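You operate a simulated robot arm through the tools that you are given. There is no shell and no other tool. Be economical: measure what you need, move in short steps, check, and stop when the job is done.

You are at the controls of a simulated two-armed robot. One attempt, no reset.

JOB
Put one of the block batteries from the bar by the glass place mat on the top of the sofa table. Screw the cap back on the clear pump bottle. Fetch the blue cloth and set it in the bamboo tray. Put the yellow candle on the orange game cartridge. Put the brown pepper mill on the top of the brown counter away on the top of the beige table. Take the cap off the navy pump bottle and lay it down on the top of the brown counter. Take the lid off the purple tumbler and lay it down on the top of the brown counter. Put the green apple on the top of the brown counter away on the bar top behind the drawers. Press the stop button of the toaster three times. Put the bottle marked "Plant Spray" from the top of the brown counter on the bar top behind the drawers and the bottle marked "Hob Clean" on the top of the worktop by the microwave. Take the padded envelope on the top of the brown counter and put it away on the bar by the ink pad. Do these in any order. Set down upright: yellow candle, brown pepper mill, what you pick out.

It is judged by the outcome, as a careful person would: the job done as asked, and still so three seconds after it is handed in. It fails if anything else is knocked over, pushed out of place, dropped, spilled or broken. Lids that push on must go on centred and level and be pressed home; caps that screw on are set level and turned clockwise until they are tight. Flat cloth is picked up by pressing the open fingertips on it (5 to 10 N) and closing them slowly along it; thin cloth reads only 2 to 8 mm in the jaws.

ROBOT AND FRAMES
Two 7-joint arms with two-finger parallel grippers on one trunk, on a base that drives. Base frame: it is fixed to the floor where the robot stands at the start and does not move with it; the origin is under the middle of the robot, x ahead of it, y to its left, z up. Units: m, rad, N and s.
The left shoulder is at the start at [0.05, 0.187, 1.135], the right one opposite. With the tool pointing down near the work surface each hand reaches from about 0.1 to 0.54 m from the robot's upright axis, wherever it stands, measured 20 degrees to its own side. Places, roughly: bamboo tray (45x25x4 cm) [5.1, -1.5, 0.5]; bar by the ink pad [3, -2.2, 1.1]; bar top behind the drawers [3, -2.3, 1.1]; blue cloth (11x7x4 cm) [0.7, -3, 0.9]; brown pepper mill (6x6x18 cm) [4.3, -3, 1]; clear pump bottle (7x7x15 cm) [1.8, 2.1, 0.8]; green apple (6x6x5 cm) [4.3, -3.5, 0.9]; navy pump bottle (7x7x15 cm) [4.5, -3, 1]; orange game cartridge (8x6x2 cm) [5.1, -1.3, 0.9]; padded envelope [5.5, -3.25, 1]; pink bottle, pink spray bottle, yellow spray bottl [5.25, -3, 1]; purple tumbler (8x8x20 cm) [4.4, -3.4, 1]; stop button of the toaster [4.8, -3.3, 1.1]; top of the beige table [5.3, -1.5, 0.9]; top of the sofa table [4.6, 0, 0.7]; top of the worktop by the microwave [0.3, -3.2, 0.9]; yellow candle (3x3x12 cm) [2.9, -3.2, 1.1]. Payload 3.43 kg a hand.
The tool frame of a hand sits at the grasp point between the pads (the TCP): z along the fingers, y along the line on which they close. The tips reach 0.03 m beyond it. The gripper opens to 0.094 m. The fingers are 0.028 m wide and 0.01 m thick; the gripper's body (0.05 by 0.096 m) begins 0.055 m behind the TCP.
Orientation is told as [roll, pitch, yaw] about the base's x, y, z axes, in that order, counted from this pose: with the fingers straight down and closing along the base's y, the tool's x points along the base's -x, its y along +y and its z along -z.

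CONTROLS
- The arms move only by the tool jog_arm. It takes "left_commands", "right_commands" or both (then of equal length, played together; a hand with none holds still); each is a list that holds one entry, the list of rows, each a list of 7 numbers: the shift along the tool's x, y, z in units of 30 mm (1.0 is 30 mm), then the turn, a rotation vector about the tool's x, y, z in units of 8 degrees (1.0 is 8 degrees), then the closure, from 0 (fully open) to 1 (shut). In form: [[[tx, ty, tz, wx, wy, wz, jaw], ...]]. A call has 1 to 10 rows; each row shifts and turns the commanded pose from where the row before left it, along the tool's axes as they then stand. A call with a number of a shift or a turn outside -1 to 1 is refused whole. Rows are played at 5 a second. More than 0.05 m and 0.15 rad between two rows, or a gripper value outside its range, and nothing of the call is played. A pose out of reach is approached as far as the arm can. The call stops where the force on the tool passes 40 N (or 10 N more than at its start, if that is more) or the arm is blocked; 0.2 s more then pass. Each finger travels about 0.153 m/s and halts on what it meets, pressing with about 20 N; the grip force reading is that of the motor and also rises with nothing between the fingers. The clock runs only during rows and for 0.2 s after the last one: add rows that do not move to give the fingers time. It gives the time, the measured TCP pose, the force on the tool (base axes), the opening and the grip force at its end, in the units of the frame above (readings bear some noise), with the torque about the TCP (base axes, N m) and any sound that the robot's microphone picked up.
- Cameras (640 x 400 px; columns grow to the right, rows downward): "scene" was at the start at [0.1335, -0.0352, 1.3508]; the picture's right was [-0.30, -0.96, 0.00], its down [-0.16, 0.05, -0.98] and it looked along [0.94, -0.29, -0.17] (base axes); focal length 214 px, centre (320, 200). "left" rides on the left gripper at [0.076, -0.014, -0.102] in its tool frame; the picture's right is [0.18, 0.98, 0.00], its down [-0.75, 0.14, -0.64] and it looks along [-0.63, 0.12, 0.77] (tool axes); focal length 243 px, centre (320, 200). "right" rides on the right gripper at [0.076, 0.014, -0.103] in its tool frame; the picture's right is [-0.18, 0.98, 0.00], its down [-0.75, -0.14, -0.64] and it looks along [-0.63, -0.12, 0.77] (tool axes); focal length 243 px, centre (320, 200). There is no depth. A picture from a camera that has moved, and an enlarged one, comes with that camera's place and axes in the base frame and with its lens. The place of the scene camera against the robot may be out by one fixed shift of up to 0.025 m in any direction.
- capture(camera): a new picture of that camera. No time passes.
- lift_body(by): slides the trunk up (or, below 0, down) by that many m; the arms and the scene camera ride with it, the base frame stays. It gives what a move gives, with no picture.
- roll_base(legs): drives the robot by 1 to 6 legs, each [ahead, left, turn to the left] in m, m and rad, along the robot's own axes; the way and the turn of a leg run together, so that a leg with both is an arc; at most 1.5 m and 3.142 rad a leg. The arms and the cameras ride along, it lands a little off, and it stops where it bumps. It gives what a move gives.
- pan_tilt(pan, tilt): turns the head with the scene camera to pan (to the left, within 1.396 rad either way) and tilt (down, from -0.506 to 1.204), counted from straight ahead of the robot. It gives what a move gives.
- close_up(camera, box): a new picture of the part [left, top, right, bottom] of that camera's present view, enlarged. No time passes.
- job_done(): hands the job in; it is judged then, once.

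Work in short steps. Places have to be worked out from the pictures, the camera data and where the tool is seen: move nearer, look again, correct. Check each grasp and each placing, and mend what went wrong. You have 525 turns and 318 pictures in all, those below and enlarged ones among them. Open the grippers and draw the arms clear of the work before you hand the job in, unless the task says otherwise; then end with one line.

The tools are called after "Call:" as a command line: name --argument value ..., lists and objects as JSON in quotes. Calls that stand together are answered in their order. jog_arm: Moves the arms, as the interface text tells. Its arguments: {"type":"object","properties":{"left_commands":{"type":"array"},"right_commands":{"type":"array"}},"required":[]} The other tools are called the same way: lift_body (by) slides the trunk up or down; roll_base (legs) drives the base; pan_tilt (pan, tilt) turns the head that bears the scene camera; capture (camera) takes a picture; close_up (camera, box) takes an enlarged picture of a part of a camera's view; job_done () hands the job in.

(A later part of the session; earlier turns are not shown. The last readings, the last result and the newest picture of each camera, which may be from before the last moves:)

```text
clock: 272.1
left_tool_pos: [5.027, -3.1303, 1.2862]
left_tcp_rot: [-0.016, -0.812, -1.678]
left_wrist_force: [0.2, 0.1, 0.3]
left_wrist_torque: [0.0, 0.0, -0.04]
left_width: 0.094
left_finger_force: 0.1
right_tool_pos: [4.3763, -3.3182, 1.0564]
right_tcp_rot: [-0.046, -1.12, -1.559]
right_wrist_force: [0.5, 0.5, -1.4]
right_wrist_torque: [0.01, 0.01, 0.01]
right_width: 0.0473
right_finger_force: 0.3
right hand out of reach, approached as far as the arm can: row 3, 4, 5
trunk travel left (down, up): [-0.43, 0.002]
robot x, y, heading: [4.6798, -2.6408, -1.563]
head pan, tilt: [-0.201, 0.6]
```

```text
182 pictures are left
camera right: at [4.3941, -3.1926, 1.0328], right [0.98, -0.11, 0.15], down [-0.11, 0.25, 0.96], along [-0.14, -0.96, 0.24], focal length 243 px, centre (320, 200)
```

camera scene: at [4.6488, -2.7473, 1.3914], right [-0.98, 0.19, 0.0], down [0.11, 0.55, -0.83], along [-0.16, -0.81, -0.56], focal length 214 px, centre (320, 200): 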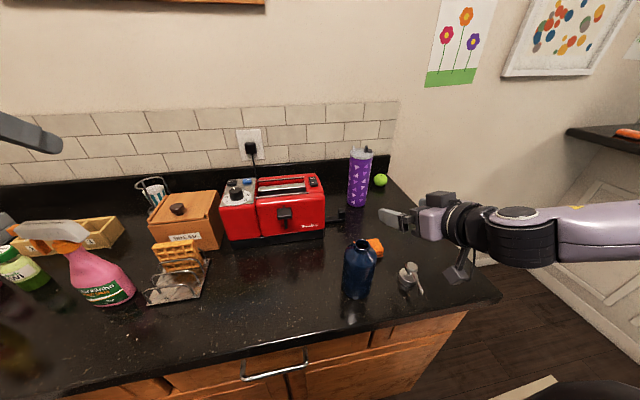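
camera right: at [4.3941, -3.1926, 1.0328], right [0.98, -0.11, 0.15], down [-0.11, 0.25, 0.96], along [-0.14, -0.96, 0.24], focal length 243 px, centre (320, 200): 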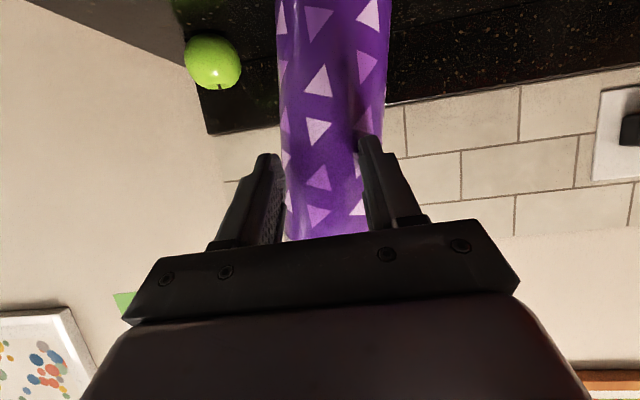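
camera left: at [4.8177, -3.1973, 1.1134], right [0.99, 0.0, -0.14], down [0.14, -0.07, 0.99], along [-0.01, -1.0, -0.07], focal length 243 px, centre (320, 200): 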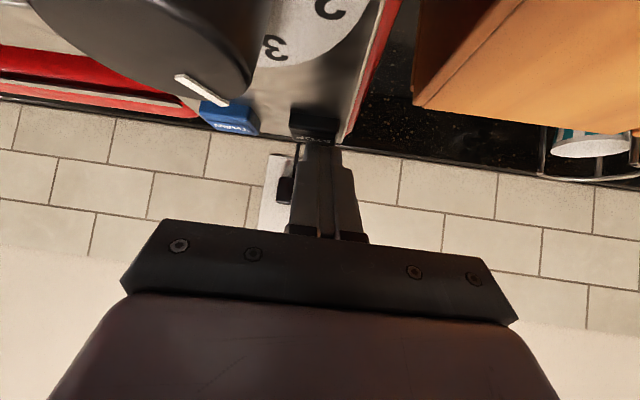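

It stopped 4 cm short (fingers closed on air). I open, back off slightly, tilt the hand to ~45° (which reached farther on the left side), and advance again.

Call:
jog_arm --right_commands '[[[0, 0, 0, 0, 0, 0, 0], [0, 0, -0.9, 0, 0, 0, 0], [0, 0.5, -0.9, 0, 1, 0, 0], [0, 0.4, 0, 0, 1, 0, 0], [0, 0, 0, 0, 0.6, 0, 0], [-0.55, 0, 0.6, 0, 0, 0, 0], [-0.55, 0, 0.6, 0, 0, 0, 0], [0, 0, 0, 0, 0, 0, 0]]]'

Call:
capture --camera "right"

```text
clock: 273.9
left_tool_pos: [5.0268, -3.1303, 1.2869]
left_tcp_rot: [-0.015, -0.811, -1.679]
left_wrist_force: [0.7, 0.0, 0.0]
left_wrist_torque: [-0.02, -0.01, 0.01]
left_width: 0.0939
left_finger_force: 0.1
right_tool_pos: [4.4007, -3.308, 1.0787]
right_tcp_rot: [-0.026, -0.761, -1.58]
right_wrist_force: [-0.2, 0.5, 0.2]
right_wrist_torque: [0.03, 0.01, 0.01]
right_width: 0.094
right_finger_force: 0.1
right hand out of reach, approached as far as the arm can: row 7
trunk travel left (down, up): [-0.43, 0.002]
robot x, y, heading: [4.6786, -2.6405, -1.56]
head pan, tilt: [-0.201, 0.6]
```

```text
181 pictures are left
camera right: at [4.4185, -3.1834, 1.1025], right [0.98, -0.16, 0.11], down [-0.12, -0.1, 0.99], along [-0.15, -0.98, -0.12], focal length 243 px, centre (320, 200)
```

right: 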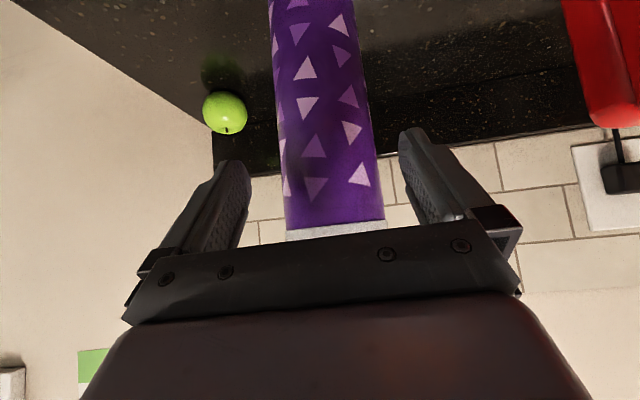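

Centred on the tumbler. I continue along the finger direction (forward and down).

Call:
jog_arm --right_commands '[[[0, 0, 0.6, 0, 0, 0, 0], [0, 0, 0.6, 0, 0, 0, 0], [0, 0, 0.6, 0, 0, 0, 0], [0, 0, 0.6, 0, 0, 0, 0], [0, 0, 0, 0, 0, 0, 0]]]'

Call:
capture --camera "right"

```text
clock: 275.1
left_tool_pos: [5.0268, -3.1312, 1.2854]
left_tcp_rot: [-0.015, -0.811, -1.679]
left_wrist_force: [-0.4, 0.2, -0.4]
left_wrist_torque: [0.04, 0.04, 0.0]
left_width: 0.0941
left_finger_force: 0.0
right_tool_pos: [4.3742, -3.3087, 1.0496]
right_tcp_rot: [-0.028, -0.762, -1.582]
right_wrist_force: [-0.3, -0.6, -0.3]
right_wrist_torque: [0.01, -0.01, -0.03]
right_width: 0.094
right_finger_force: 0.0
right hand out of reach, approached as far as the arm can: row 1, 2, 3, 4
trunk travel left (down, up): [-0.43, 0.002]
robot x, y, heading: [4.6791, -2.6407, -1.564]
head pan, tilt: [-0.201, 0.6]
```

```text
180 pictures are left
camera right: at [4.3927, -3.1824, 1.0718], right [0.98, -0.16, 0.11], down [-0.12, -0.1, 0.99], along [-0.15, -0.98, -0.12], focal length 243 px, centre (320, 200)
```

right: 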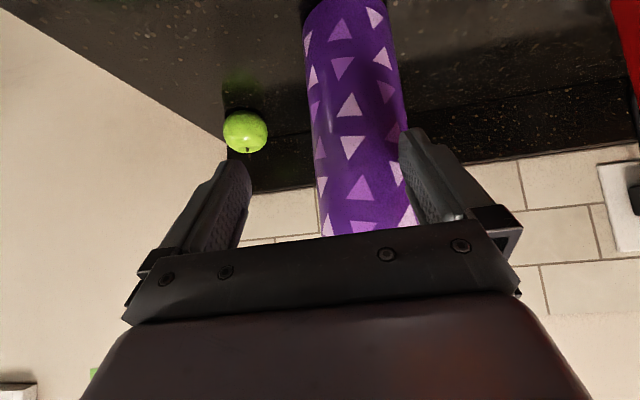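

The limit shows as a sideways drift outward, so a more outward stance should help. I back off, shift the robot 0.12 m left, and retry.

Call:
jog_arm --right_commands '[[[0, 0, -0.9, 0, 0, 0, 0], [0, 0, -0.9, 0, 0, 0, 0], [0, 0, -0.9, 0, 0, 0, 0]]]'

Call:
roll_base --legs '[[0, 0.12, 0]]'

Call:
jog_arm --right_commands '[[[0, -0.9, 0, 0, 0, 0, 0], [0, -0.9, 0, 0, 0, 0, 0], [0, -0.9, 0, 0, 0, 0, 0], [-0.5, 0, 0.6, 0, 0, 0, 0], [-0.5, 0, 0.6, 0, 0, 0, 0], [0, 0, 0, 0, 0, 0, 0]]]'

Call:
capture --camera "right"

```text
clock: 275.9
left_tool_pos: [5.0269, -3.1304, 1.2874]
left_tcp_rot: [-0.015, -0.811, -1.68]
left_wrist_force: [0.5, 0.3, -0.4]
left_wrist_torque: [0.0, 0.01, 0.0]
left_width: 0.0942
left_finger_force: 0.0
right_tool_pos: [4.3769, -3.2515, 1.1089]
right_tcp_rot: [-0.028, -0.758, -1.579]
right_wrist_force: [0.3, -0.2, 0.2]
right_wrist_torque: [0.04, 0.04, 0.02]
right_width: 0.0938
right_finger_force: 0.0
trunk travel left (down, up): [-0.43, 0.002]
robot x, y, heading: [4.6764, -2.6401, -1.559]
head pan, tilt: [-0.201, 0.6]
```

```text
clock: 277.2
left_tool_pos: [5.1452, -3.1304, 1.2864]
left_tcp_rot: [-0.016, -0.812, -1.682]
left_wrist_force: [0.7, 0.0, 0.4]
left_wrist_torque: [0.01, 0.05, 0.01]
left_width: 0.0941
left_finger_force: 0.0
right_tool_pos: [4.4941, -3.2494, 1.1101]
right_tcp_rot: [-0.03, -0.76, -1.585]
right_wrist_force: [0.6, -0.1, -0.5]
right_wrist_torque: [0.01, 0.02, -0.04]
right_width: 0.094
right_finger_force: 0.1
trunk travel left (down, up): [-0.43, 0.002]
robot x, y, heading: [4.7979, -2.6367, -1.568]
head pan, tilt: [-0.201, 0.6]
```

```text
clock: 278.6
left_tool_pos: [5.1446, -3.1305, 1.2863]
left_tcp_rot: [-0.016, -0.812, -1.684]
left_wrist_force: [-0.3, -0.1, -0.4]
left_wrist_torque: [-0.01, 0.0, -0.04]
left_width: 0.0939
left_finger_force: 0.1
right_tool_pos: [4.412, -3.2933, 1.1068]
right_tcp_rot: [-0.027, -0.76, -1.585]
right_wrist_force: [0.1, -0.7, -0.8]
right_wrist_torque: [0.0, 0.02, 0.02]
right_width: 0.094
right_finger_force: 0.1
trunk travel left (down, up): [-0.43, 0.002]
robot x, y, heading: [4.7974, -2.6428, -1.563]
head pan, tilt: [-0.201, 0.6]
```

```text
179 pictures are left
camera right: at [4.4313, -3.1671, 1.1279], right [0.98, -0.17, 0.11], down [-0.12, -0.1, 0.99], along [-0.15, -0.98, -0.12], focal length 243 px, centre (320, 200)
```

right: 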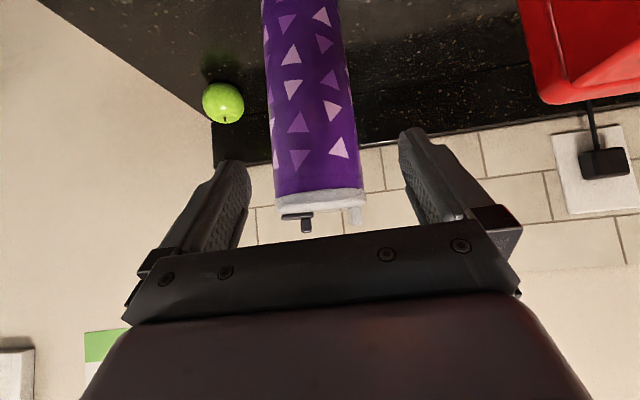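

Continue forward-down onto the body from this stance.

Call:
jog_arm --right_commands '[[[0.03, -0.07, 0.68, 0, 0, 0, 0], [0.03, -0.07, 0.68, 0, 0, 0, 0], [0.03, -0.07, 0.68, 0, 0, 0, 0], [0.03, -0.07, 0.68, 0, 0, 0, 0], [0.03, -0.05, 0.68, 0, 0, 0, 0], [0, 0, 0, 0, 0, 0, 0]]]'

Call:
capture --camera "right"

```text
clock: 280.0
left_tool_pos: [5.1437, -3.1312, 1.2866]
left_tcp_rot: [-0.016, -0.811, -1.682]
left_wrist_force: [0.9, -0.2, -0.4]
left_wrist_torque: [-0.03, 0.01, -0.01]
left_width: 0.094
left_finger_force: 0.1
right_tool_pos: [4.3979, -3.3244, 1.0446]
right_tcp_rot: [-0.028, -0.761, -1.584]
right_wrist_force: [0.0, -0.2, -0.5]
right_wrist_torque: [0.02, -0.01, 0.03]
right_width: 0.0942
right_finger_force: 0.1
right hand out of reach, approached as far as the arm can: row 4, 5
trunk travel left (down, up): [-0.43, 0.002]
robot x, y, heading: [4.7958, -2.6377, -1.567]
head pan, tilt: [-0.201, 0.6]
```

```text
178 pictures are left
camera right: at [4.4161, -3.1989, 1.0665], right [0.98, -0.17, 0.11], down [-0.12, -0.1, 0.99], along [-0.15, -0.98, -0.12], focal length 243 px, centre (320, 200)
```

right: 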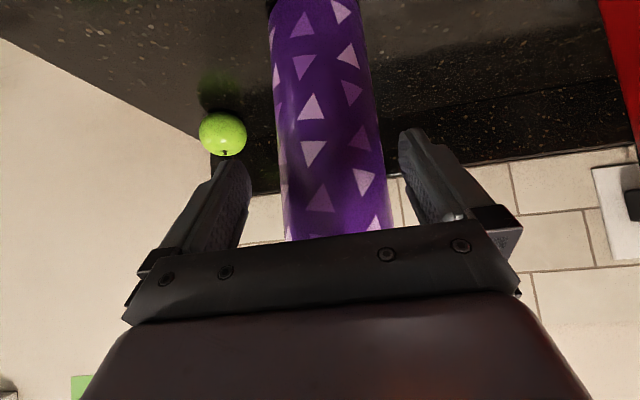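

Still ~3.5 cm short. From the counter's end the tumbler is much nearer; I'll go there with the right hand tilted 45°, staying farther from the wall. Retract first, then drive around.

Call:
jog_arm --right_commands '[[[0, 0, -0.9, 0, 0, 0, 0], [0.2, 0, -0.9, 0, 0, 0, 0], [0.41, 0, -0.9, 0, 0, 0, 0], [0.41, 0, -0.9, 0, 0, 0, 0], [0.41, 0.3, -0.9, 0, 0, 0, 0], [0.41, 0.3, -0.9, 0, 0, 0, 0], [0.41, 0.3, -0.9, 0, 0, 0, 0], [0.41, 0.3, -0.9, 0, 0, 0, 0]]]'

Call:
roll_base --legs '[[-0.35, 0, 0], [0, -0.97, 0], [0, 0, 1.567], [0, -0.45, 0]]'

Call:
pan_tilt --pan -0.35 --tilt 0.65

Call:
capture --camera "scene"

```text
clock: 281.8
left_tool_pos: [5.1441, -3.1298, 1.287]
left_tcp_rot: [-0.015, -0.811, -1.683]
left_wrist_force: [1.2, -0.4, -0.9]
left_wrist_torque: [0.01, -0.03, -0.01]
left_width: 0.0941
left_finger_force: 0.1
right_tool_pos: [4.4421, -3.1185, 1.1443]
right_tcp_rot: [-0.028, -0.759, -1.585]
right_wrist_force: [-1.0, -1.2, 0.4]
right_wrist_torque: [0.0, -0.01, -0.03]
right_width: 0.094
right_finger_force: 0.0
trunk travel left (down, up): [-0.43, 0.002]
robot x, y, heading: [4.7989, -2.6396, -1.567]
head pan, tilt: [-0.201, 0.6]
```

```text
clock: 294.9
left_tool_pos: [4.319, -2.3946, 1.2868]
left_tcp_rot: [-0.015, -0.81, -0.102]
left_wrist_force: [-0.2, -0.1, 0.6]
left_wrist_torque: [0.01, 0.0, -0.02]
left_width: 0.0941
left_finger_force: 0.1
right_tool_pos: [4.3144, -3.0971, 1.1449]
right_tcp_rot: [-0.028, -0.759, -0.003]
right_wrist_force: [0.7, 0.5, -0.5]
right_wrist_torque: [-0.01, -0.04, 0.02]
right_width: 0.0938
right_finger_force: 0.0
trunk travel left (down, up): [-0.43, 0.002]
robot x, y, heading: [3.8312, -2.7452, 0.014]
head pan, tilt: [-0.201, 0.6]
```

```text
clock: 295.6
left_tool_pos: [4.3192, -2.3942, 1.2862]
left_tcp_rot: [-0.015, -0.811, -0.102]
left_wrist_force: [0.0, 0.5, 0.1]
left_wrist_torque: [-0.01, 0.03, 0.0]
left_width: 0.0936
left_finger_force: 0.1
right_tool_pos: [4.315, -3.0962, 1.1453]
right_tcp_rot: [-0.028, -0.759, -0.004]
right_wrist_force: [-0.1, 0.4, 0.0]
right_wrist_torque: [0.01, -0.02, -0.04]
right_width: 0.0941
right_finger_force: 0.2
trunk travel left (down, up): [-0.43, 0.002]
robot x, y, heading: [3.8291, -2.7425, 0.013]
head pan, tilt: [-0.351, 0.649]
```

```text
177 pictures are left
camera scene: at [3.9575, -2.7814, 1.3872], right [-0.33, -0.94, 0.0], down [-0.57, 0.2, -0.8], along [0.75, -0.26, -0.6], focal length 214 px, centre (320, 200)
```

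scene: 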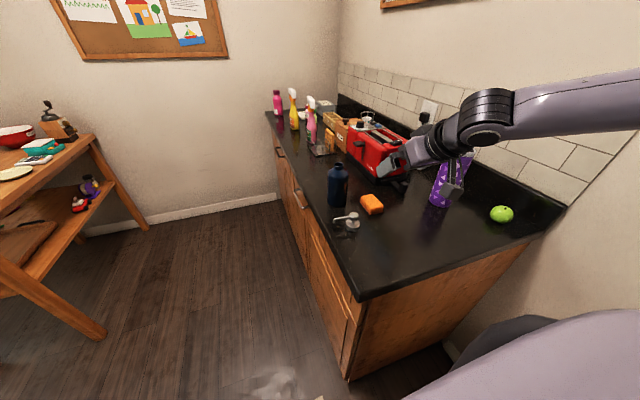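

I pull the right hand back 6 cm, strafe right 0.25, and check alignment.

Call:
jog_arm --right_commands '[[[0.72, 0, -0.7, 0, 0, 0, 0], [0.72, 0, -0.7, 0, 0, 0, 0], [0, 0, 0, 0, 0, 0, 0]]]'

Call:
roll_base --legs '[[0, -0.25, 0]]'

Call:
capture --camera "right"

```text
clock: 296.4
left_tool_pos: [4.3215, -2.3936, 1.2855]
left_tcp_rot: [-0.017, -0.812, -0.101]
left_wrist_force: [-0.3, 0.2, 0.8]
left_wrist_torque: [-0.02, 0.0, -0.01]
left_width: 0.0942
left_finger_force: 0.0
right_tool_pos: [4.2557, -3.0939, 1.1449]
right_tcp_rot: [-0.028, -0.758, -0.003]
right_wrist_force: [-0.4, -0.5, -0.9]
right_wrist_torque: [-0.02, -0.02, 0.02]
right_width: 0.0941
right_finger_force: 0.2
trunk travel left (down, up): [-0.43, 0.002]
robot x, y, heading: [3.8344, -2.7468, 0.016]
head pan, tilt: [-0.351, 0.649]
```

```text
clock: 298.2
left_tool_pos: [4.3246, -2.6454, 1.2841]
left_tcp_rot: [-0.022, -0.812, -0.101]
left_wrist_force: [-0.3, 0.4, 0.4]
left_wrist_torque: [0.01, 0.01, -0.03]
left_width: 0.0938
left_finger_force: 0.0
right_tool_pos: [4.2595, -3.345, 1.1473]
right_tcp_rot: [-0.037, -0.757, 0.0]
right_wrist_force: [1.1, 0.0, -1.1]
right_wrist_torque: [0.05, -0.03, 0.0]
right_width: 0.0939
right_finger_force: 0.1
trunk travel left (down, up): [-0.43, 0.002]
robot x, y, heading: [3.8372, -2.9989, 0.019]
head pan, tilt: [-0.351, 0.649]
```

```text
176 pictures are left
camera right: at [4.1342, -3.3272, 1.1691], right [0.16, 0.98, 0.1], down [0.1, -0.12, 0.99], along [0.98, -0.14, -0.12], focal length 243 px, centre (320, 200)
```

right: 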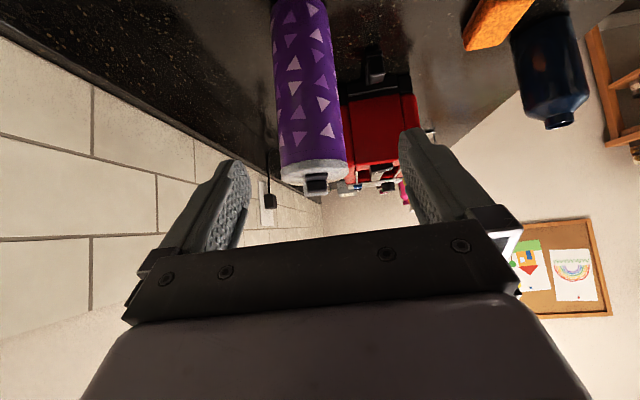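

A slight lean shows the elbow just touching the wall, so I shift 2 cm back, then align laterally and go forward-down around the tumbler.

Call:
roll_base --legs '[[0, 0.025, 0]]'

Call:
jog_arm --right_commands '[[[0, -0.8, 0, 0, 0, 0, 0], [0, -0.75, 0.3, 0, 0, 0, 0], [-0.05, 0, 0.75, 0, 0, 0, 0], [-0.05, 0, 0.75, 0, 0, 0, 0], [-0.05, 0, 0.75, 0, 0, 0, 0], [0, 0, 0, 0, 0, 0, 0]]]'

Call:
capture --camera "right"

```text
clock: 299.0
left_tool_pos: [4.3236, -2.6226, 1.2864]
left_tcp_rot: [-0.017, -0.812, -0.103]
left_wrist_force: [0.3, 0.1, 0.1]
left_wrist_torque: [-0.01, 0.0, -0.05]
left_width: 0.0941
left_finger_force: 0.1
right_tool_pos: [4.2586, -3.3221, 1.1471]
right_tcp_rot: [-0.03, -0.758, -0.002]
right_wrist_force: [0.0, 0.2, -0.3]
right_wrist_torque: [-0.02, 0.0, -0.02]
right_width: 0.0944
right_finger_force: 0.0
trunk travel left (down, up): [-0.43, 0.002]
robot x, y, heading: [3.8319, -2.975, 0.014]
head pan, tilt: [-0.351, 0.649]
```

```text
clock: 300.4
left_tool_pos: [4.3242, -2.6227, 1.2872]
left_tcp_rot: [-0.016, -0.812, -0.103]
left_wrist_force: [0.0, -0.3, 0.1]
left_wrist_torque: [0.02, 0.01, 0.0]
left_width: 0.0937
left_finger_force: 0.0
right_tool_pos: [4.3118, -3.373, 1.0949]
right_tcp_rot: [-0.03, -0.761, -0.004]
right_wrist_force: [-0.3, 0.5, 0.6]
right_wrist_torque: [0.0, -0.05, 0.0]
right_width: 0.0941
right_finger_force: 0.0
trunk travel left (down, up): [-0.43, 0.002]
robot x, y, heading: [3.8363, -2.9731, 0.013]
head pan, tilt: [-0.351, 0.649]
```

```text
175 pictures are left
camera right: at [4.1871, -3.3538, 1.117], right [0.16, 0.98, 0.11], down [0.1, -0.12, 0.99], along [0.98, -0.14, -0.12], focal length 243 px, centre (320, 200)
```

right: 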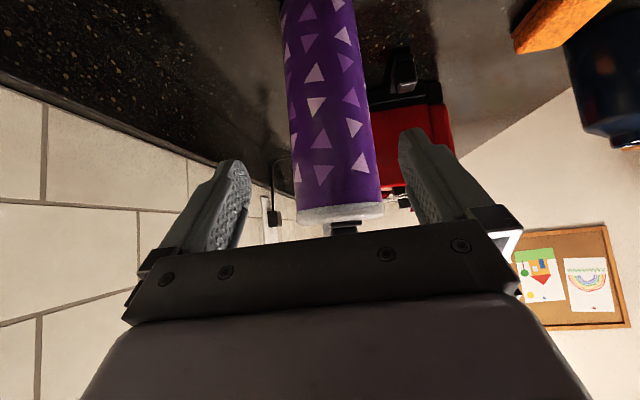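

Centred. Final advance and close.

Call:
jog_arm --right_commands '[[[-0.02, 0.08, 0.77, 0, 0, 0, 0], [-0.02, 0, 0.77, 0, 0, 0, 0], [-0.02, 0, 0.77, 0, 0, 0, 0], [-0.02, 0, 0.77, 0, 0, 0, 0], [0, 0, 0, 0, 0, 0, 0.05], [0, 0, 0, 0, 0, 0, 0.12], [0, 0, 0, 0, 0, 0, 0.5], [0, 0, 0, 0, 0, 0, 0.5]]]'

Call:
capture --camera "right"

Call:
capture --camera "scene"

```text
clock: 302.2
left_tool_pos: [4.3228, -2.6219, 1.2857]
left_tcp_rot: [-0.016, -0.814, -0.101]
left_wrist_force: [-0.5, -0.6, -0.1]
left_wrist_torque: [-0.02, -0.01, -0.01]
left_width: 0.0941
left_finger_force: 0.0
right_tool_pos: [4.3793, -3.3713, 1.0289]
right_tcp_rot: [-0.031, -0.762, -0.002]
right_wrist_force: [-0.3, 4.0, 13.0]
right_wrist_torque: [0.29, -0.83, 0.21]
right_width: 0.0696
right_finger_force: 19.3
trunk travel left (down, up): [-0.43, 0.002]
robot x, y, heading: [3.834, -2.9749, 0.017]
head pan, tilt: [-0.351, 0.649]
```

```text
174 pictures are left
camera right: at [4.2525, -3.3531, 1.0512], right [0.16, 0.98, 0.1], down [0.1, -0.12, 0.99], along [0.98, -0.14, -0.12], focal length 243 px, centre (320, 200)
```

right: 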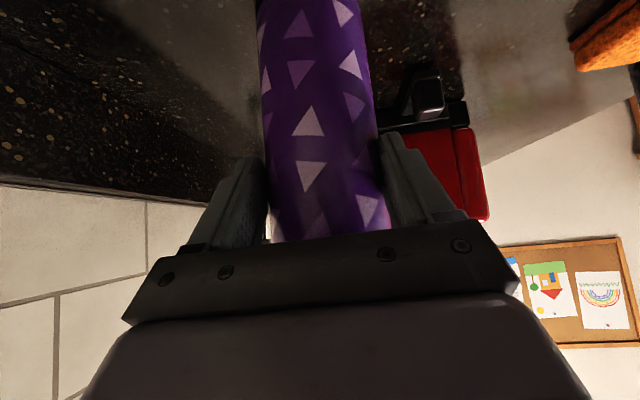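

```text
173 pictures are left
camera scene: at [3.9596, -3.0087, 1.3871], right [-0.33, -0.94, 0.0], down [-0.57, 0.2, -0.8], along [0.75, -0.26, -0.6], focal length 214 px, centre (320, 200)
```

scene: 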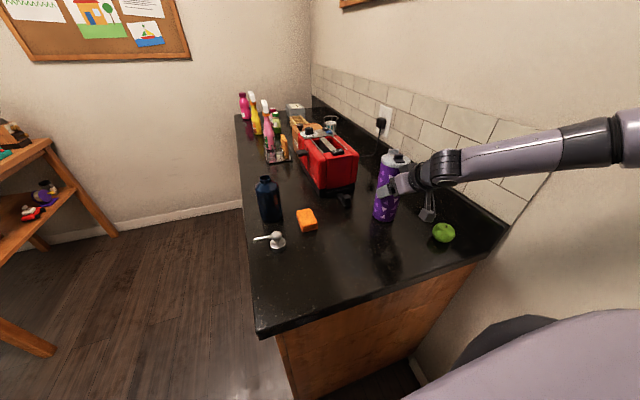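

Gripped (70 mm). I lift 3 cm and carry it toward the counter's end at about [4.27, -3.19].

Call:
jog_arm --right_commands '[[[-0.4, 0, -0.43, 0, 0, 0, 0.5], [-0.4, 0, -0.43, 0, 0, 0, 0.5], [0.53, 1, -0.5, 0, 0, 0, 0.5], [0.53, 1, -0.5, 0, 0, 0, 0.5], [0.53, 1, -0.5, 0, 0, 0, 0.5], [0.53, 1, -0.5, 0, 0, 0, 0.5], [0.53, 1, -0.5, 0, 0, 0, 0.5], [0.53, 1, -0.5, 0, 0, 0, 0.5], [0, 0, 0, 0, 0, 0, 0.5]]]'

Call:
capture --camera "scene"

```text
clock: 304.2
left_tool_pos: [4.3229, -2.6238, 1.2857]
left_tcp_rot: [-0.014, -0.81, -0.104]
left_wrist_force: [-0.2, 0.2, -0.5]
left_wrist_torque: [0.02, 0.0, 0.01]
left_width: 0.0938
left_finger_force: 0.0
right_tool_pos: [4.2524, -3.189, 1.0606]
right_tcp_rot: [-0.029, -0.76, -0.004]
right_wrist_force: [0.1, -0.1, -3.1]
right_wrist_torque: [0.02, 0.06, 0.01]
right_width: 0.069
right_finger_force: 19.9
trunk travel left (down, up): [-0.43, 0.002]
robot x, y, heading: [3.8327, -2.9774, 0.013]
head pan, tilt: [-0.351, 0.649]
```

```text
172 pictures are left
camera scene: at [3.9612, -3.0107, 1.3871], right [-0.33, -0.94, 0.0], down [-0.57, 0.2, -0.8], along [0.75, -0.26, -0.6], focal length 214 px, centre (320, 200)
```

scene: 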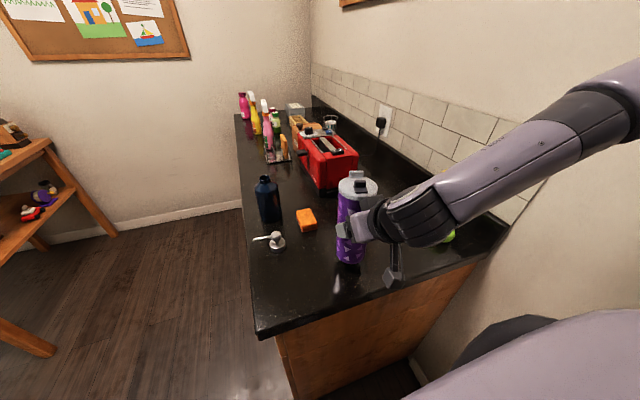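

Lower it back to the counter (grip was at TCP z 1.029).

Call:
jog_arm --right_commands '[[[0.3, 0, 0.31, 0, 0, 0, 0.5], [0.29, 0, 0.3, 0, 0, 0, 0.5], [0.07, 0, 0.07, 0, 0, 0, 0.5], [0.07, 0, 0.07, 0, 0, 0, 0.5], [0, 0, 0, 0, 0, 0, 0.5]]]'

```text
clock: 305.4
left_tool_pos: [4.3242, -2.6244, 1.2862]
left_tcp_rot: [-0.015, -0.81, -0.105]
left_wrist_force: [0.1, 0.2, 0.3]
left_wrist_torque: [-0.02, 0.02, 0.03]
left_width: 0.0941
left_finger_force: 0.0
right_tool_pos: [4.2516, -3.1896, 1.0289]
right_tcp_rot: [-0.03, -0.762, -0.003]
right_wrist_force: [-0.8, 1.0, 1.0]
right_wrist_torque: [0.0, -0.08, 0.03]
right_width: 0.0691
right_finger_force: 19.9
trunk travel left (down, up): [-0.43, 0.002]
robot x, y, heading: [3.8373, -2.9767, 0.014]
head pan, tilt: [-0.351, 0.649]
```

Tumbler stands at about [4.274, -3.19]. I release it, pull the right hand back, and turn it to point down.

Call:
jog_arm --right_commands '[[[0.05, 0, 0.05, 0, 0, 0, 0.4], [0, 0, 0, 0, 0, 0, 0.1], [0, 0, 0, 0, 0, 0, 0], [0, 0, -0.8, 0, 0, 0, 0], [0, 0, -0.8, 0, 0, 0, 0], [0, 0, -0.8, 0, 0, 0, 0], [0, 0, -0.8, 0, 0, 0, 0], [0, 0, -0.9, 0, 0, 0, 0], [0, -0.5, -0.9, 0, 0, 0, 0]]]'

Call:
jog_arm --right_commands '[[[-0.3, 0, -0.3, 0, 1, 0, 0], [-0.3, 0, -0.3, 0, 1, 0, 0], [-0.3, 0, -0.3, 0, 1, 0, 0], [-0.3, 0, -0.3, 0, 1, 0, 0], [-0.3, 0, -0.3, 0, 1, 0, 0], [0, 0, 0, 0.2, 0.45, 0, 0], [0, 0, 0, 0, 0, 0, 0]]]'

Call:
capture --camera "right"

Call:
capture --camera "scene"

```text
clock: 307.4
left_tool_pos: [4.3234, -2.6233, 1.2848]
left_tcp_rot: [-0.013, -0.81, -0.106]
left_wrist_force: [0.3, 0.0, 1.2]
left_wrist_torque: [-0.04, -0.04, 0.02]
left_width: 0.0938
left_finger_force: 0.1
right_tool_pos: [4.2218, -3.1809, 1.1434]
right_tcp_rot: [-0.03, -0.756, -0.002]
right_wrist_force: [-0.5, 0.5, -0.5]
right_wrist_torque: [0.0, -0.02, 0.04]
right_width: 0.094
right_finger_force: 0.1
right hand out of reach, approached as far as the arm can: row 5, 6, 7, 8, 9
trunk travel left (down, up): [-0.43, 0.002]
robot x, y, heading: [3.8335, -2.9766, 0.011]
head pan, tilt: [-0.351, 0.649]
```

```text
clock: 309.0
left_tool_pos: [4.3244, -2.6233, 1.2867]
left_tcp_rot: [-0.016, -0.811, -0.103]
left_wrist_force: [0.9, 0.5, -0.1]
left_wrist_torque: [0.03, 0.02, 0.01]
left_width: 0.094
left_finger_force: 0.1
right_tool_pos: [4.241, -3.1782, 1.2042]
right_tcp_rot: [-0.049, 0.004, -0.023]
right_wrist_force: [0.6, -0.8, 0.0]
right_wrist_torque: [0.02, -0.03, 0.02]
right_width: 0.0941
right_finger_force: 0.0
trunk travel left (down, up): [-0.43, 0.002]
robot x, y, heading: [3.8308, -2.9758, 0.016]
head pan, tilt: [-0.351, 0.649]
```

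```text
171 pictures are left
camera right: at [4.1653, -3.158, 1.3065], right [0.21, 0.98, -0.05], down [0.75, -0.13, 0.65], along [0.62, -0.17, -0.76], focal length 243 px, centre (320, 200)
```

right: 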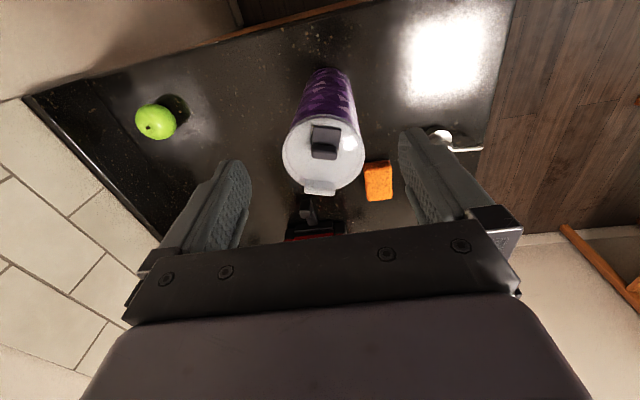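

```text
170 pictures are left
camera scene: at [3.9609, -3.0101, 1.3872], right [-0.33, -0.94, 0.0], down [-0.57, 0.2, -0.8], along [0.75, -0.26, -0.6], focal length 214 px, centre (320, 200)
```

scene: 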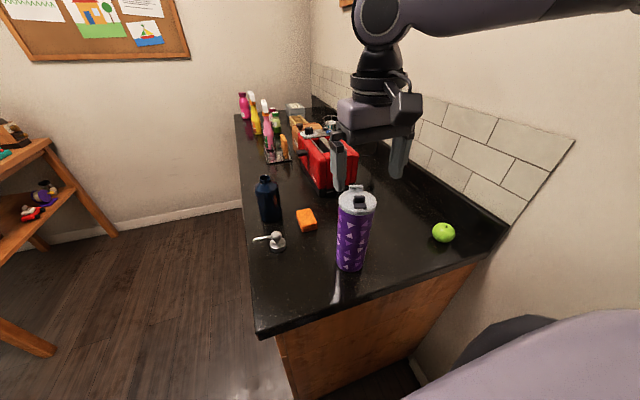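

Tumbler stands; lid centre ≈ [4.273, -3.186]. I shift the robot 4 cm right and turn the left hand into the holding pose (25° tilt, ~52° inward).

Call:
roll_base --legs '[[0, -0.04, 0]]'

Call:
jog_arm --left_commands '[[[0, 0, 0, 0, -0.9, 0, 0], [0, 0, 0, 0, -0.9, 0, 0], [0, 0, 0, 0, -0.8, 0, 0], [-0.1, -0.5, 0.2, 0.88, 0, 0.4, 0], [-0.1, -0.5, 0.2, 0.88, 0, 0.4, 0], [-0.1, -0.5, 0.2, 0.88, 0, 0.4, 0], [-0.1, -0.5, 0.2, 0.88, 0, 0.4, 0], [-0.1, -0.5, 0.2, 0.88, 0, 0.4, 0], [-0.1, -0.5, 0.2, 0.88, 0, 0.4, 0], [0, 0, 0, 0, 0, 0, 0]]]'

```text
clock: 309.9
left_tool_pos: [4.3258, -2.6639, 1.286]
left_tcp_rot: [-0.013, -0.811, -0.104]
left_wrist_force: [-0.2, -0.2, 0.4]
left_wrist_torque: [0.04, 0.0, 0.0]
left_width: 0.094
left_finger_force: 0.1
right_tool_pos: [4.2409, -3.2204, 1.2037]
right_tcp_rot: [-0.049, 0.002, -0.024]
right_wrist_force: [-0.2, -0.8, -0.7]
right_wrist_torque: [0.03, -0.04, 0.02]
right_width: 0.0939
right_finger_force: 0.1
trunk travel left (down, up): [-0.43, 0.002]
robot x, y, heading: [3.8336, -3.0133, 0.014]
head pan, tilt: [-0.351, 0.649]
```

```text
clock: 312.1
left_tool_pos: [4.3213, -2.7579, 1.2886]
left_tcp_rot: [0.038, -1.172, -0.96]
left_wrist_force: [-0.1, 0.7, -0.5]
left_wrist_torque: [-0.04, 0.0, 0.0]
left_width: 0.0942
left_finger_force: 0.0
right_tool_pos: [4.2424, -3.2187, 1.2041]
right_tcp_rot: [-0.05, 0.0, -0.025]
right_wrist_force: [0.5, 0.9, 0.8]
right_wrist_torque: [0.04, -0.01, 0.02]
right_width: 0.094
right_finger_force: 0.0
trunk travel left (down, up): [-0.43, 0.002]
robot x, y, heading: [3.8368, -3.0168, 0.015]
head pan, tilt: [-0.351, 0.649]
```

Call:
jog_arm --left_commands '[[[-0.26, -0.95, 0.62, 0, 0, 0, 0], [-0.26, -0.95, 0.62, 0, 0, 0, 0], [-0.26, -0.95, 0.62, 0, 0, 0, 0], [-0.26, -0.95, 0.62, 0, 0, 0, 0], [-0.26, -0.95, 0.62, 0, 0, 0, 0], [-0.26, -0.95, 0.62, 0, 0, 0, 0], [-0.26, -0.95, 0.62, 0, 0, 0, 0], [-0.26, -0.95, 0.5, 0, 0, 0, 0], [-0.2, -0.95, 0.3, 0, 0, 0, 0]]]'

Call:
capture --camera "scene"

```text
clock: 314.1
left_tool_pos: [4.2193, -3.0487, 1.2868]
left_tcp_rot: [0.038, -1.174, -0.961]
left_wrist_force: [-0.8, -0.3, -0.2]
left_wrist_torque: [0.02, 0.0, 0.0]
left_width: 0.0939
left_finger_force: 0.0
right_tool_pos: [4.242, -3.2199, 1.2042]
right_tcp_rot: [-0.048, 0.001, -0.023]
right_wrist_force: [0.4, -0.4, -0.6]
right_wrist_torque: [0.01, 0.04, -0.03]
right_width: 0.094
right_finger_force: 0.1
trunk travel left (down, up): [-0.43, 0.002]
robot x, y, heading: [3.8346, -3.0171, 0.016]
head pan, tilt: [-0.351, 0.649]
```

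```text
169 pictures are left
camera scene: at [3.9614, -3.0505, 1.3872], right [-0.33, -0.94, 0.0], down [-0.57, 0.2, -0.8], along [0.75, -0.26, -0.6], focal length 214 px, centre (320, 200)
```

scene: 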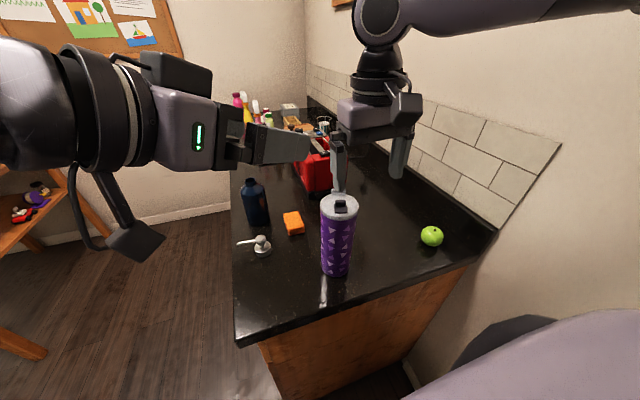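

Call:
jog_arm --left_commands '[[[0.85, -0.12, 0.44, 0, 0, 0, 0], [0.85, -0.12, 0.44, 0, 0, 0, 0], [0.85, -0.12, 0.44, 0, 0, 0, 0], [0.85, -0.12, 0.44, 0, 0, 0, 0], [0.85, -0.12, 0.44, 0, 0, 0, 0], [0.85, -0.12, 0.44, 0, 0, 0, 0], [0.85, -0.12, 0.44, 0, 0, 0, 0], [0.85, -0.12, 0.44, 0, 0, 0, 0], [0.85, -0.12, 0.44, 0, 0, 0, 0], [0.8, -0.12, 0.4, 0, 0, 0, 0]]]'

Call:
capture --camera "left"

```text
clock: 316.3
left_tool_pos: [4.2067, -3.0862, 1.0019]
left_tcp_rot: [0.038, -1.172, -0.96]
left_wrist_force: [-0.8, 0.4, 0.4]
left_wrist_torque: [-0.03, 0.06, -0.03]
left_width: 0.0937
left_finger_force: 0.2
right_tool_pos: [4.2412, -3.2193, 1.2049]
right_tcp_rot: [-0.05, 0.003, -0.024]
right_wrist_force: [0.4, -0.3, 0.6]
right_wrist_torque: [-0.01, -0.01, 0.03]
right_width: 0.0941
right_finger_force: 0.0
trunk travel left (down, up): [-0.43, 0.002]
robot x, y, heading: [3.8302, -3.0149, 0.016]
head pan, tilt: [-0.351, 0.649]
```

```text
168 pictures are left
camera left: at [4.1207, -2.9946, 0.9736], right [0.74, 0.65, -0.16], down [-0.08, 0.32, 0.95], along [0.66, -0.69, 0.29], focal length 243 px, centre (320, 200)
```

left: 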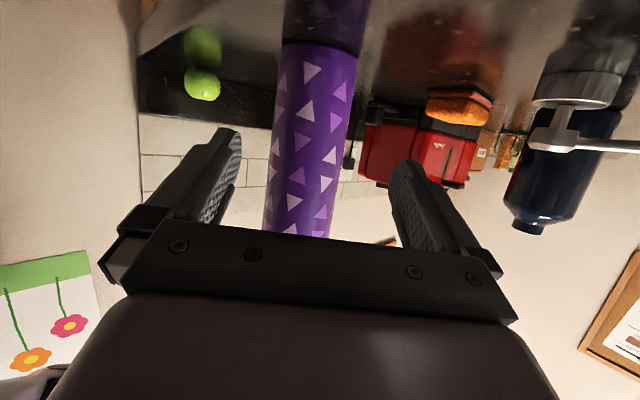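

Aligned; advance 0.1 m and close on the body.

Call:
jog_arm --left_commands '[[[-0.32, -0.05, 0.77, 0, 0, 0, 0], [-0.32, -0.05, 0.77, 0, 0, 0, 0], [-0.32, 0, 0.77, 0, 0, 0, 0], [-0.32, 0, 0.7, 0, 0, 0, 0], [0, 0, 0, 0, 0, 0, 0.1], [0, 0, 0, 0, 0, 0, 0.2], [0, 0, 0, 0, 0, 0, 0.5], [0, 0, 0, 0, 0, 0, 0.6], [0, 0, 0, 0, 0, 0, 0.6]]]'

Call:
jog_arm --right_commands '[[[0, 0, 0, -0.38, 0, 0, 0], [-0.35, 0.5, 0, 0, 0, 0, 0], [-0.35, 0.5, 0, 0, 0, 0, 0], [0, 0, 0, 0, 0, 0, 0]]]'

Call:
capture --camera "right"

```text
clock: 318.3
left_tool_pos: [4.262, -3.1658, 1.0044]
left_tcp_rot: [0.037, -1.172, -0.958]
left_wrist_force: [-0.5, -0.5, 0.5]
left_wrist_torque: [-0.12, 0.13, 0.01]
left_width: 0.0705
left_finger_force: 20.3
right_tool_pos: [4.2421, -3.2183, 1.203]
right_tcp_rot: [-0.048, 0.003, -0.023]
right_wrist_force: [0.5, -0.1, -0.2]
right_wrist_torque: [0.0, 0.01, 0.04]
right_width: 0.0941
right_finger_force: 0.1
trunk travel left (down, up): [-0.43, 0.002]
robot x, y, heading: [3.8359, -3.0114, 0.018]
head pan, tilt: [-0.351, 0.649]
```

```text
clock: 319.3
left_tool_pos: [4.2623, -3.1647, 1.006]
left_tcp_rot: [0.038, -1.174, -0.959]
left_wrist_force: [-0.3, 1.0, 1.3]
left_wrist_torque: [-0.08, 0.09, 0.03]
left_width: 0.0706
left_finger_force: 19.7
right_tool_pos: [4.2624, -3.1894, 1.2044]
right_tcp_rot: [0.002, 0.001, -0.025]
right_wrist_force: [0.1, -0.5, -0.2]
right_wrist_torque: [0.0, 0.0, 0.0]
right_width: 0.0941
right_finger_force: 0.1
trunk travel left (down, up): [-0.43, 0.002]
robot x, y, heading: [3.8337, -3.0138, 0.019]
head pan, tilt: [-0.351, 0.649]
```

```text
167 pictures are left
camera right: at [4.1873, -3.1734, 1.3068], right [0.21, 0.98, 0.0], down [0.75, -0.16, 0.64], along [0.63, -0.13, -0.77], focal length 243 px, centre (320, 200)
```

right: 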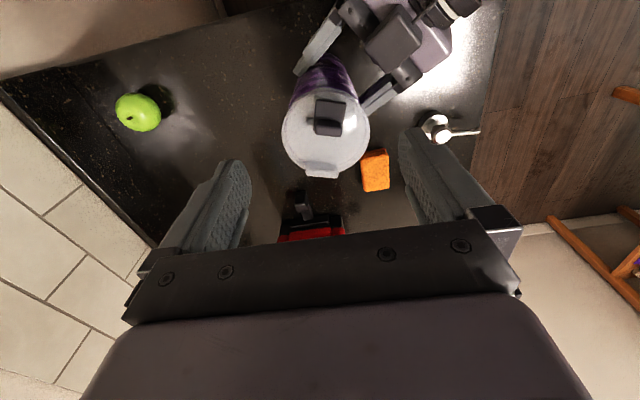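

Tumbler body held (70.5 mm). Lid centre [4.2757, -3.185]. I centre the right hand, go down to the lid and close on its rim.

Call:
jog_arm --right_commands '[[[-0.44, 0.15, 0.5, 0, 0, 0, 0], [0, 0, 0.9, 0, 0, 0, 0], [0, 0, 0.9, 0, 0, 0, 0], [0, 0, 0.8, 0, 0, 0, 0], [0, 0, 0, 0, 0, 0, 0]]]'

Call:
capture --camera "right"

Call:
close_up --camera "scene" --box '[240, 130, 440, 290]'

```text
clock: 320.5
left_tool_pos: [4.2626, -3.1656, 1.0055]
left_tcp_rot: [0.037, -1.173, -0.957]
left_wrist_force: [0.4, 0.6, 0.1]
left_wrist_torque: [-0.06, 0.02, 0.03]
left_width: 0.0707
left_finger_force: 19.3
right_tool_pos: [4.2753, -3.1862, 1.1106]
right_tcp_rot: [0.004, 0.002, -0.023]
right_wrist_force: [0.6, 0.4, -0.2]
right_wrist_torque: [0.0, 0.01, 0.03]
right_width: 0.094
right_finger_force: 0.0
trunk travel left (down, up): [-0.43, 0.002]
robot x, y, heading: [3.8353, -3.0154, 0.017]
head pan, tilt: [-0.351, 0.649]
```

```text
166 pictures are left
camera right: at [4.2006, -3.1698, 1.2143], right [0.21, 0.98, 0.0], down [0.75, -0.16, 0.64], along [0.63, -0.13, -0.77], focal length 243 px, centre (320, 200)
```

right: 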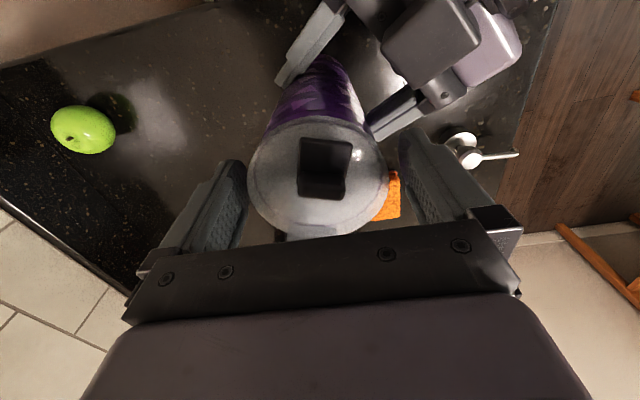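

```text
2.50 times, centred on (340, 210) of scene
camera zoom: at [3.9616, -3.0499, 1.3872], right [-0.33, -0.94, 0.0], down [-0.57, 0.2, -0.8], along [0.75, -0.26, -0.6], focal length 536 px, centre (270, 175)
```

zoom: 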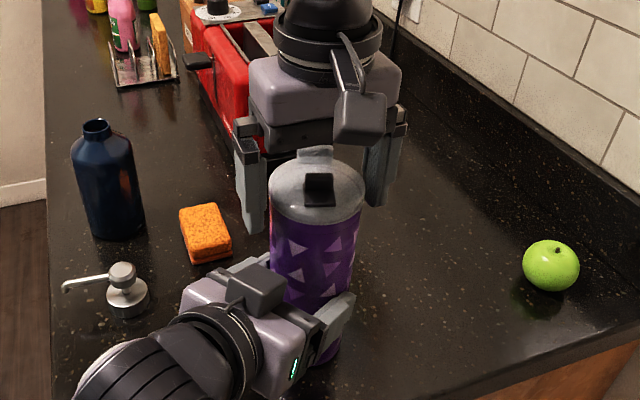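

Lid is between the fingers. Close on it.

Call:
jog_arm --right_commands '[[[0, -0.08, 0.1, 0, 0, 0, 0], [0, 0, 0, 0, 0, 0, 0.1], [0, 0, 0, 0, 0, 0, 0.2], [0, 0, 0, 0, 0, 0, 0.5], [0, 0, 0, 0, 0, 0, 0.5], [0, 0, 0, 0, 0, 0, 0.5]]]'

Call:
jog_arm --right_commands '[[[0, 0, -0.1, 0, 0, 0, 0.5], [0, 0, -0.1, 0, 0, 0, 0.5], [0, 0, -0.1, 0, 0, 0, 0.5], [0, 0, 0, 0, 0, 0, 0.5]]]'

```text
clock: 321.9
left_tool_pos: [4.2628, -3.1656, 1.0059]
left_tcp_rot: [0.037, -1.174, -0.959]
left_wrist_force: [-1.2, -1.7, 0.9]
left_wrist_torque: [0.09, -0.12, 0.07]
left_width: 0.0706
left_finger_force: 19.9
right_tool_pos: [4.2764, -3.1878, 1.108]
right_tcp_rot: [0.002, 0.0, -0.025]
right_wrist_force: [0.7, 2.6, -1.8]
right_wrist_torque: [0.1, 0.02, -0.08]
right_width: 0.0776
right_finger_force: 20.2
trunk travel left (down, up): [-0.43, 0.002]
robot x, y, heading: [3.8367, -3.015, 0.014]
head pan, tilt: [-0.351, 0.649]
```

```text
clock: 322.9
left_tool_pos: [4.2634, -3.1662, 1.0046]
left_tcp_rot: [0.038, -1.173, -0.959]
left_wrist_force: [-0.1, -0.4, 1.0]
left_wrist_torque: [-0.19, 0.16, -0.01]
left_width: 0.0701
left_finger_force: 19.8
right_tool_pos: [4.2755, -3.1887, 1.1175]
right_tcp_rot: [0.004, 0.002, -0.025]
right_wrist_force: [0.3, 0.1, 0.4]
right_wrist_torque: [0.03, -0.01, 0.0]
right_width: 0.0778
right_finger_force: 19.3
trunk travel left (down, up): [-0.43, 0.002]
robot x, y, heading: [3.8354, -3.0108, 0.012]
head pan, tilt: [-0.351, 0.649]
heard: snap
```

A snap: the lid came off. I lift it 6 cm and check.

Call:
jog_arm --right_commands '[[[0, 0, -0.5, 0, 0, 0, 0.5], [0, 0, -0.9, 0, 0, 0, 0.5], [0, 0, -0.9, 0, 0, 0, 0.5], [0, 0, 0, 0, 0, 0, 0.5]]]'

Call:
close_up --camera "scene" --box '[240, 110, 440, 290]'

```text
clock: 323.9
left_tool_pos: [4.2637, -3.1651, 1.0059]
left_tcp_rot: [0.036, -1.174, -0.959]
left_wrist_force: [-1.8, 0.8, 0.5]
left_wrist_torque: [-0.06, 0.15, -0.03]
left_width: 0.0703
left_finger_force: 20.1
right_tool_pos: [4.2771, -3.1901, 1.1833]
right_tcp_rot: [0.003, 0.001, -0.026]
right_wrist_force: [0.2, 0.1, -0.9]
right_wrist_torque: [0.02, -0.04, -0.02]
right_width: 0.0776
right_finger_force: 20.1
trunk travel left (down, up): [-0.43, 0.002]
robot x, y, heading: [3.8327, -3.0137, 0.014]
head pan, tilt: [-0.351, 0.649]
```

```text
2.22 times, centred on (340, 200) of scene
camera zoom: at [3.9615, -3.0499, 1.3872], right [-0.33, -0.94, 0.0], down [-0.57, 0.2, -0.8], along [0.75, -0.26, -0.6], focal length 477 px, centre (276, 200)
```

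zoom: 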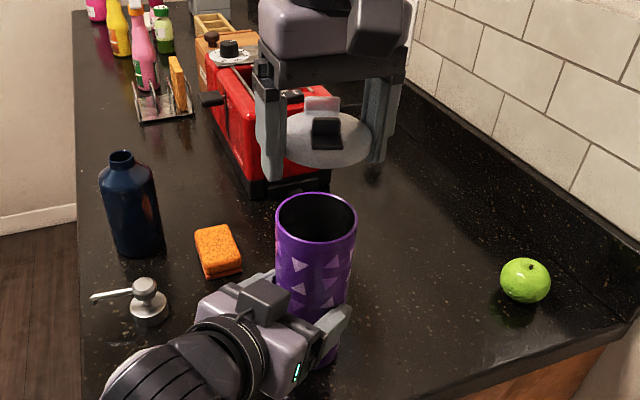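

Lid is off and held. I carry it to the clear spot near [4.28, -3.33] and lower it.

Call:
jog_arm --right_commands '[[[0, -0.94, 0, 0, 0, 0, 0.5], [0, -0.94, 0, 0, 0, 0, 0.5], [0, -0.94, 0, 0, 0, 0, 0.5], [0, -0.94, 0, 0, 0, 0, 0.5], [0, -0.94, 0, 0, 0, 0, 0.5], [0, 0, 1, 0, 0, 0, 0.5], [0, 0, 1, 0, 0, 0, 0.5], [0, 0, 1, 0, 0, 0, 0.5], [0, 0, 1, 0, 0, 0, 0.5], [0, 0, 1, 0, 0, 0, 0.5]]]'

Call:
capture --camera "right"

```text
clock: 326.1
left_tool_pos: [4.2623, -3.1661, 1.0049]
left_tcp_rot: [0.037, -1.173, -0.957]
left_wrist_force: [1.5, -0.9, -0.5]
left_wrist_torque: [-0.09, -0.02, 0.03]
left_width: 0.0704
left_finger_force: 20.2
right_tool_pos: [4.2732, -3.3312, 1.0335]
right_tcp_rot: [0.004, 0.002, -0.024]
right_wrist_force: [-0.4, -0.2, -0.9]
right_wrist_torque: [-0.03, -0.01, 0.01]
right_width: 0.0776
right_finger_force: 19.7
trunk travel left (down, up): [-0.43, 0.002]
robot x, y, heading: [3.8332, -3.0156, 0.014]
head pan, tilt: [-0.351, 0.649]
```

```text
163 pictures are left
camera right: at [4.1979, -3.3137, 1.1366], right [0.21, 0.98, 0.0], down [0.75, -0.16, 0.64], along [0.63, -0.13, -0.77], focal length 243 px, centre (320, 200)
```

right: 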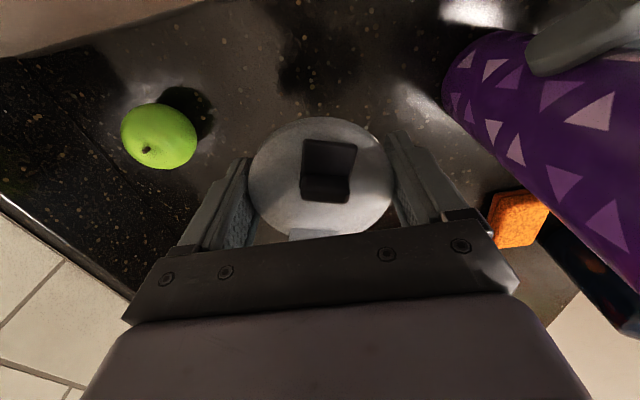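

Call:
jog_arm --right_commands '[[[0, 0, 0.9, 0, 0, 0, 0.5], [0, 0, 0.9, 0, 0, 0, 0.5], [0, 0, 0.4, 0, 0, 0, 0.5], [0, 0, 0.2, 0, 0, 0, 0.5], [0, 0, 0.2, 0, 0, 0, 0.5], [0, 0, 0.15, 0, 0, 0, 0.5], [0, 0, 0.1, 0, 0, 0, 0.5], [0, 0, 0.1, 0, 0, 0, 0.5], [0, 0, 0, 0, 0, 0, 0.5]]]'

Call:
close_up --camera "scene" --box '[330, 180, 470, 290]'

```text
clock: 328.1
left_tool_pos: [4.2617, -3.1652, 1.0051]
left_tcp_rot: [0.037, -1.171, -0.958]
left_wrist_force: [-0.5, 0.2, 0.6]
left_wrist_torque: [-0.06, 0.1, 0.0]
left_width: 0.0701
left_finger_force: 20.0
right_tool_pos: [4.2729, -3.3282, 0.9462]
right_tcp_rot: [0.004, 0.002, -0.025]
right_wrist_force: [0.6, -0.8, -0.6]
right_wrist_torque: [0.02, 0.01, 0.02]
right_width: 0.0777
right_finger_force: 19.9
trunk travel left (down, up): [-0.43, 0.002]
robot x, y, heading: [3.8353, -3.0134, 0.014]
head pan, tilt: [-0.351, 0.649]
```

```text
3.64 times, centred on (400, 235) of scene
camera zoom: at [3.9616, -3.05, 1.3872], right [-0.33, -0.94, 0.0], down [-0.57, 0.2, -0.8], along [0.75, -0.26, -0.6], focal length 780 px, centre (29, 73)
```

zoom: 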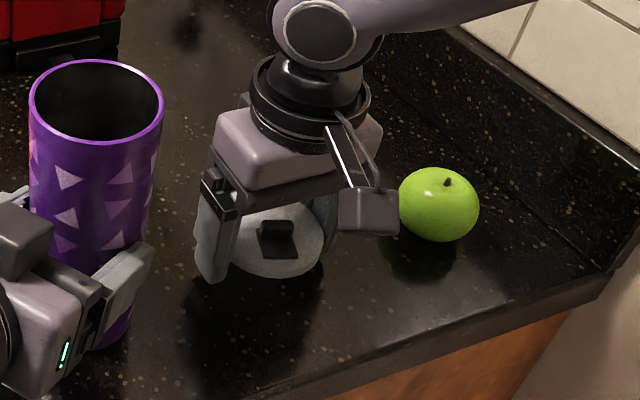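

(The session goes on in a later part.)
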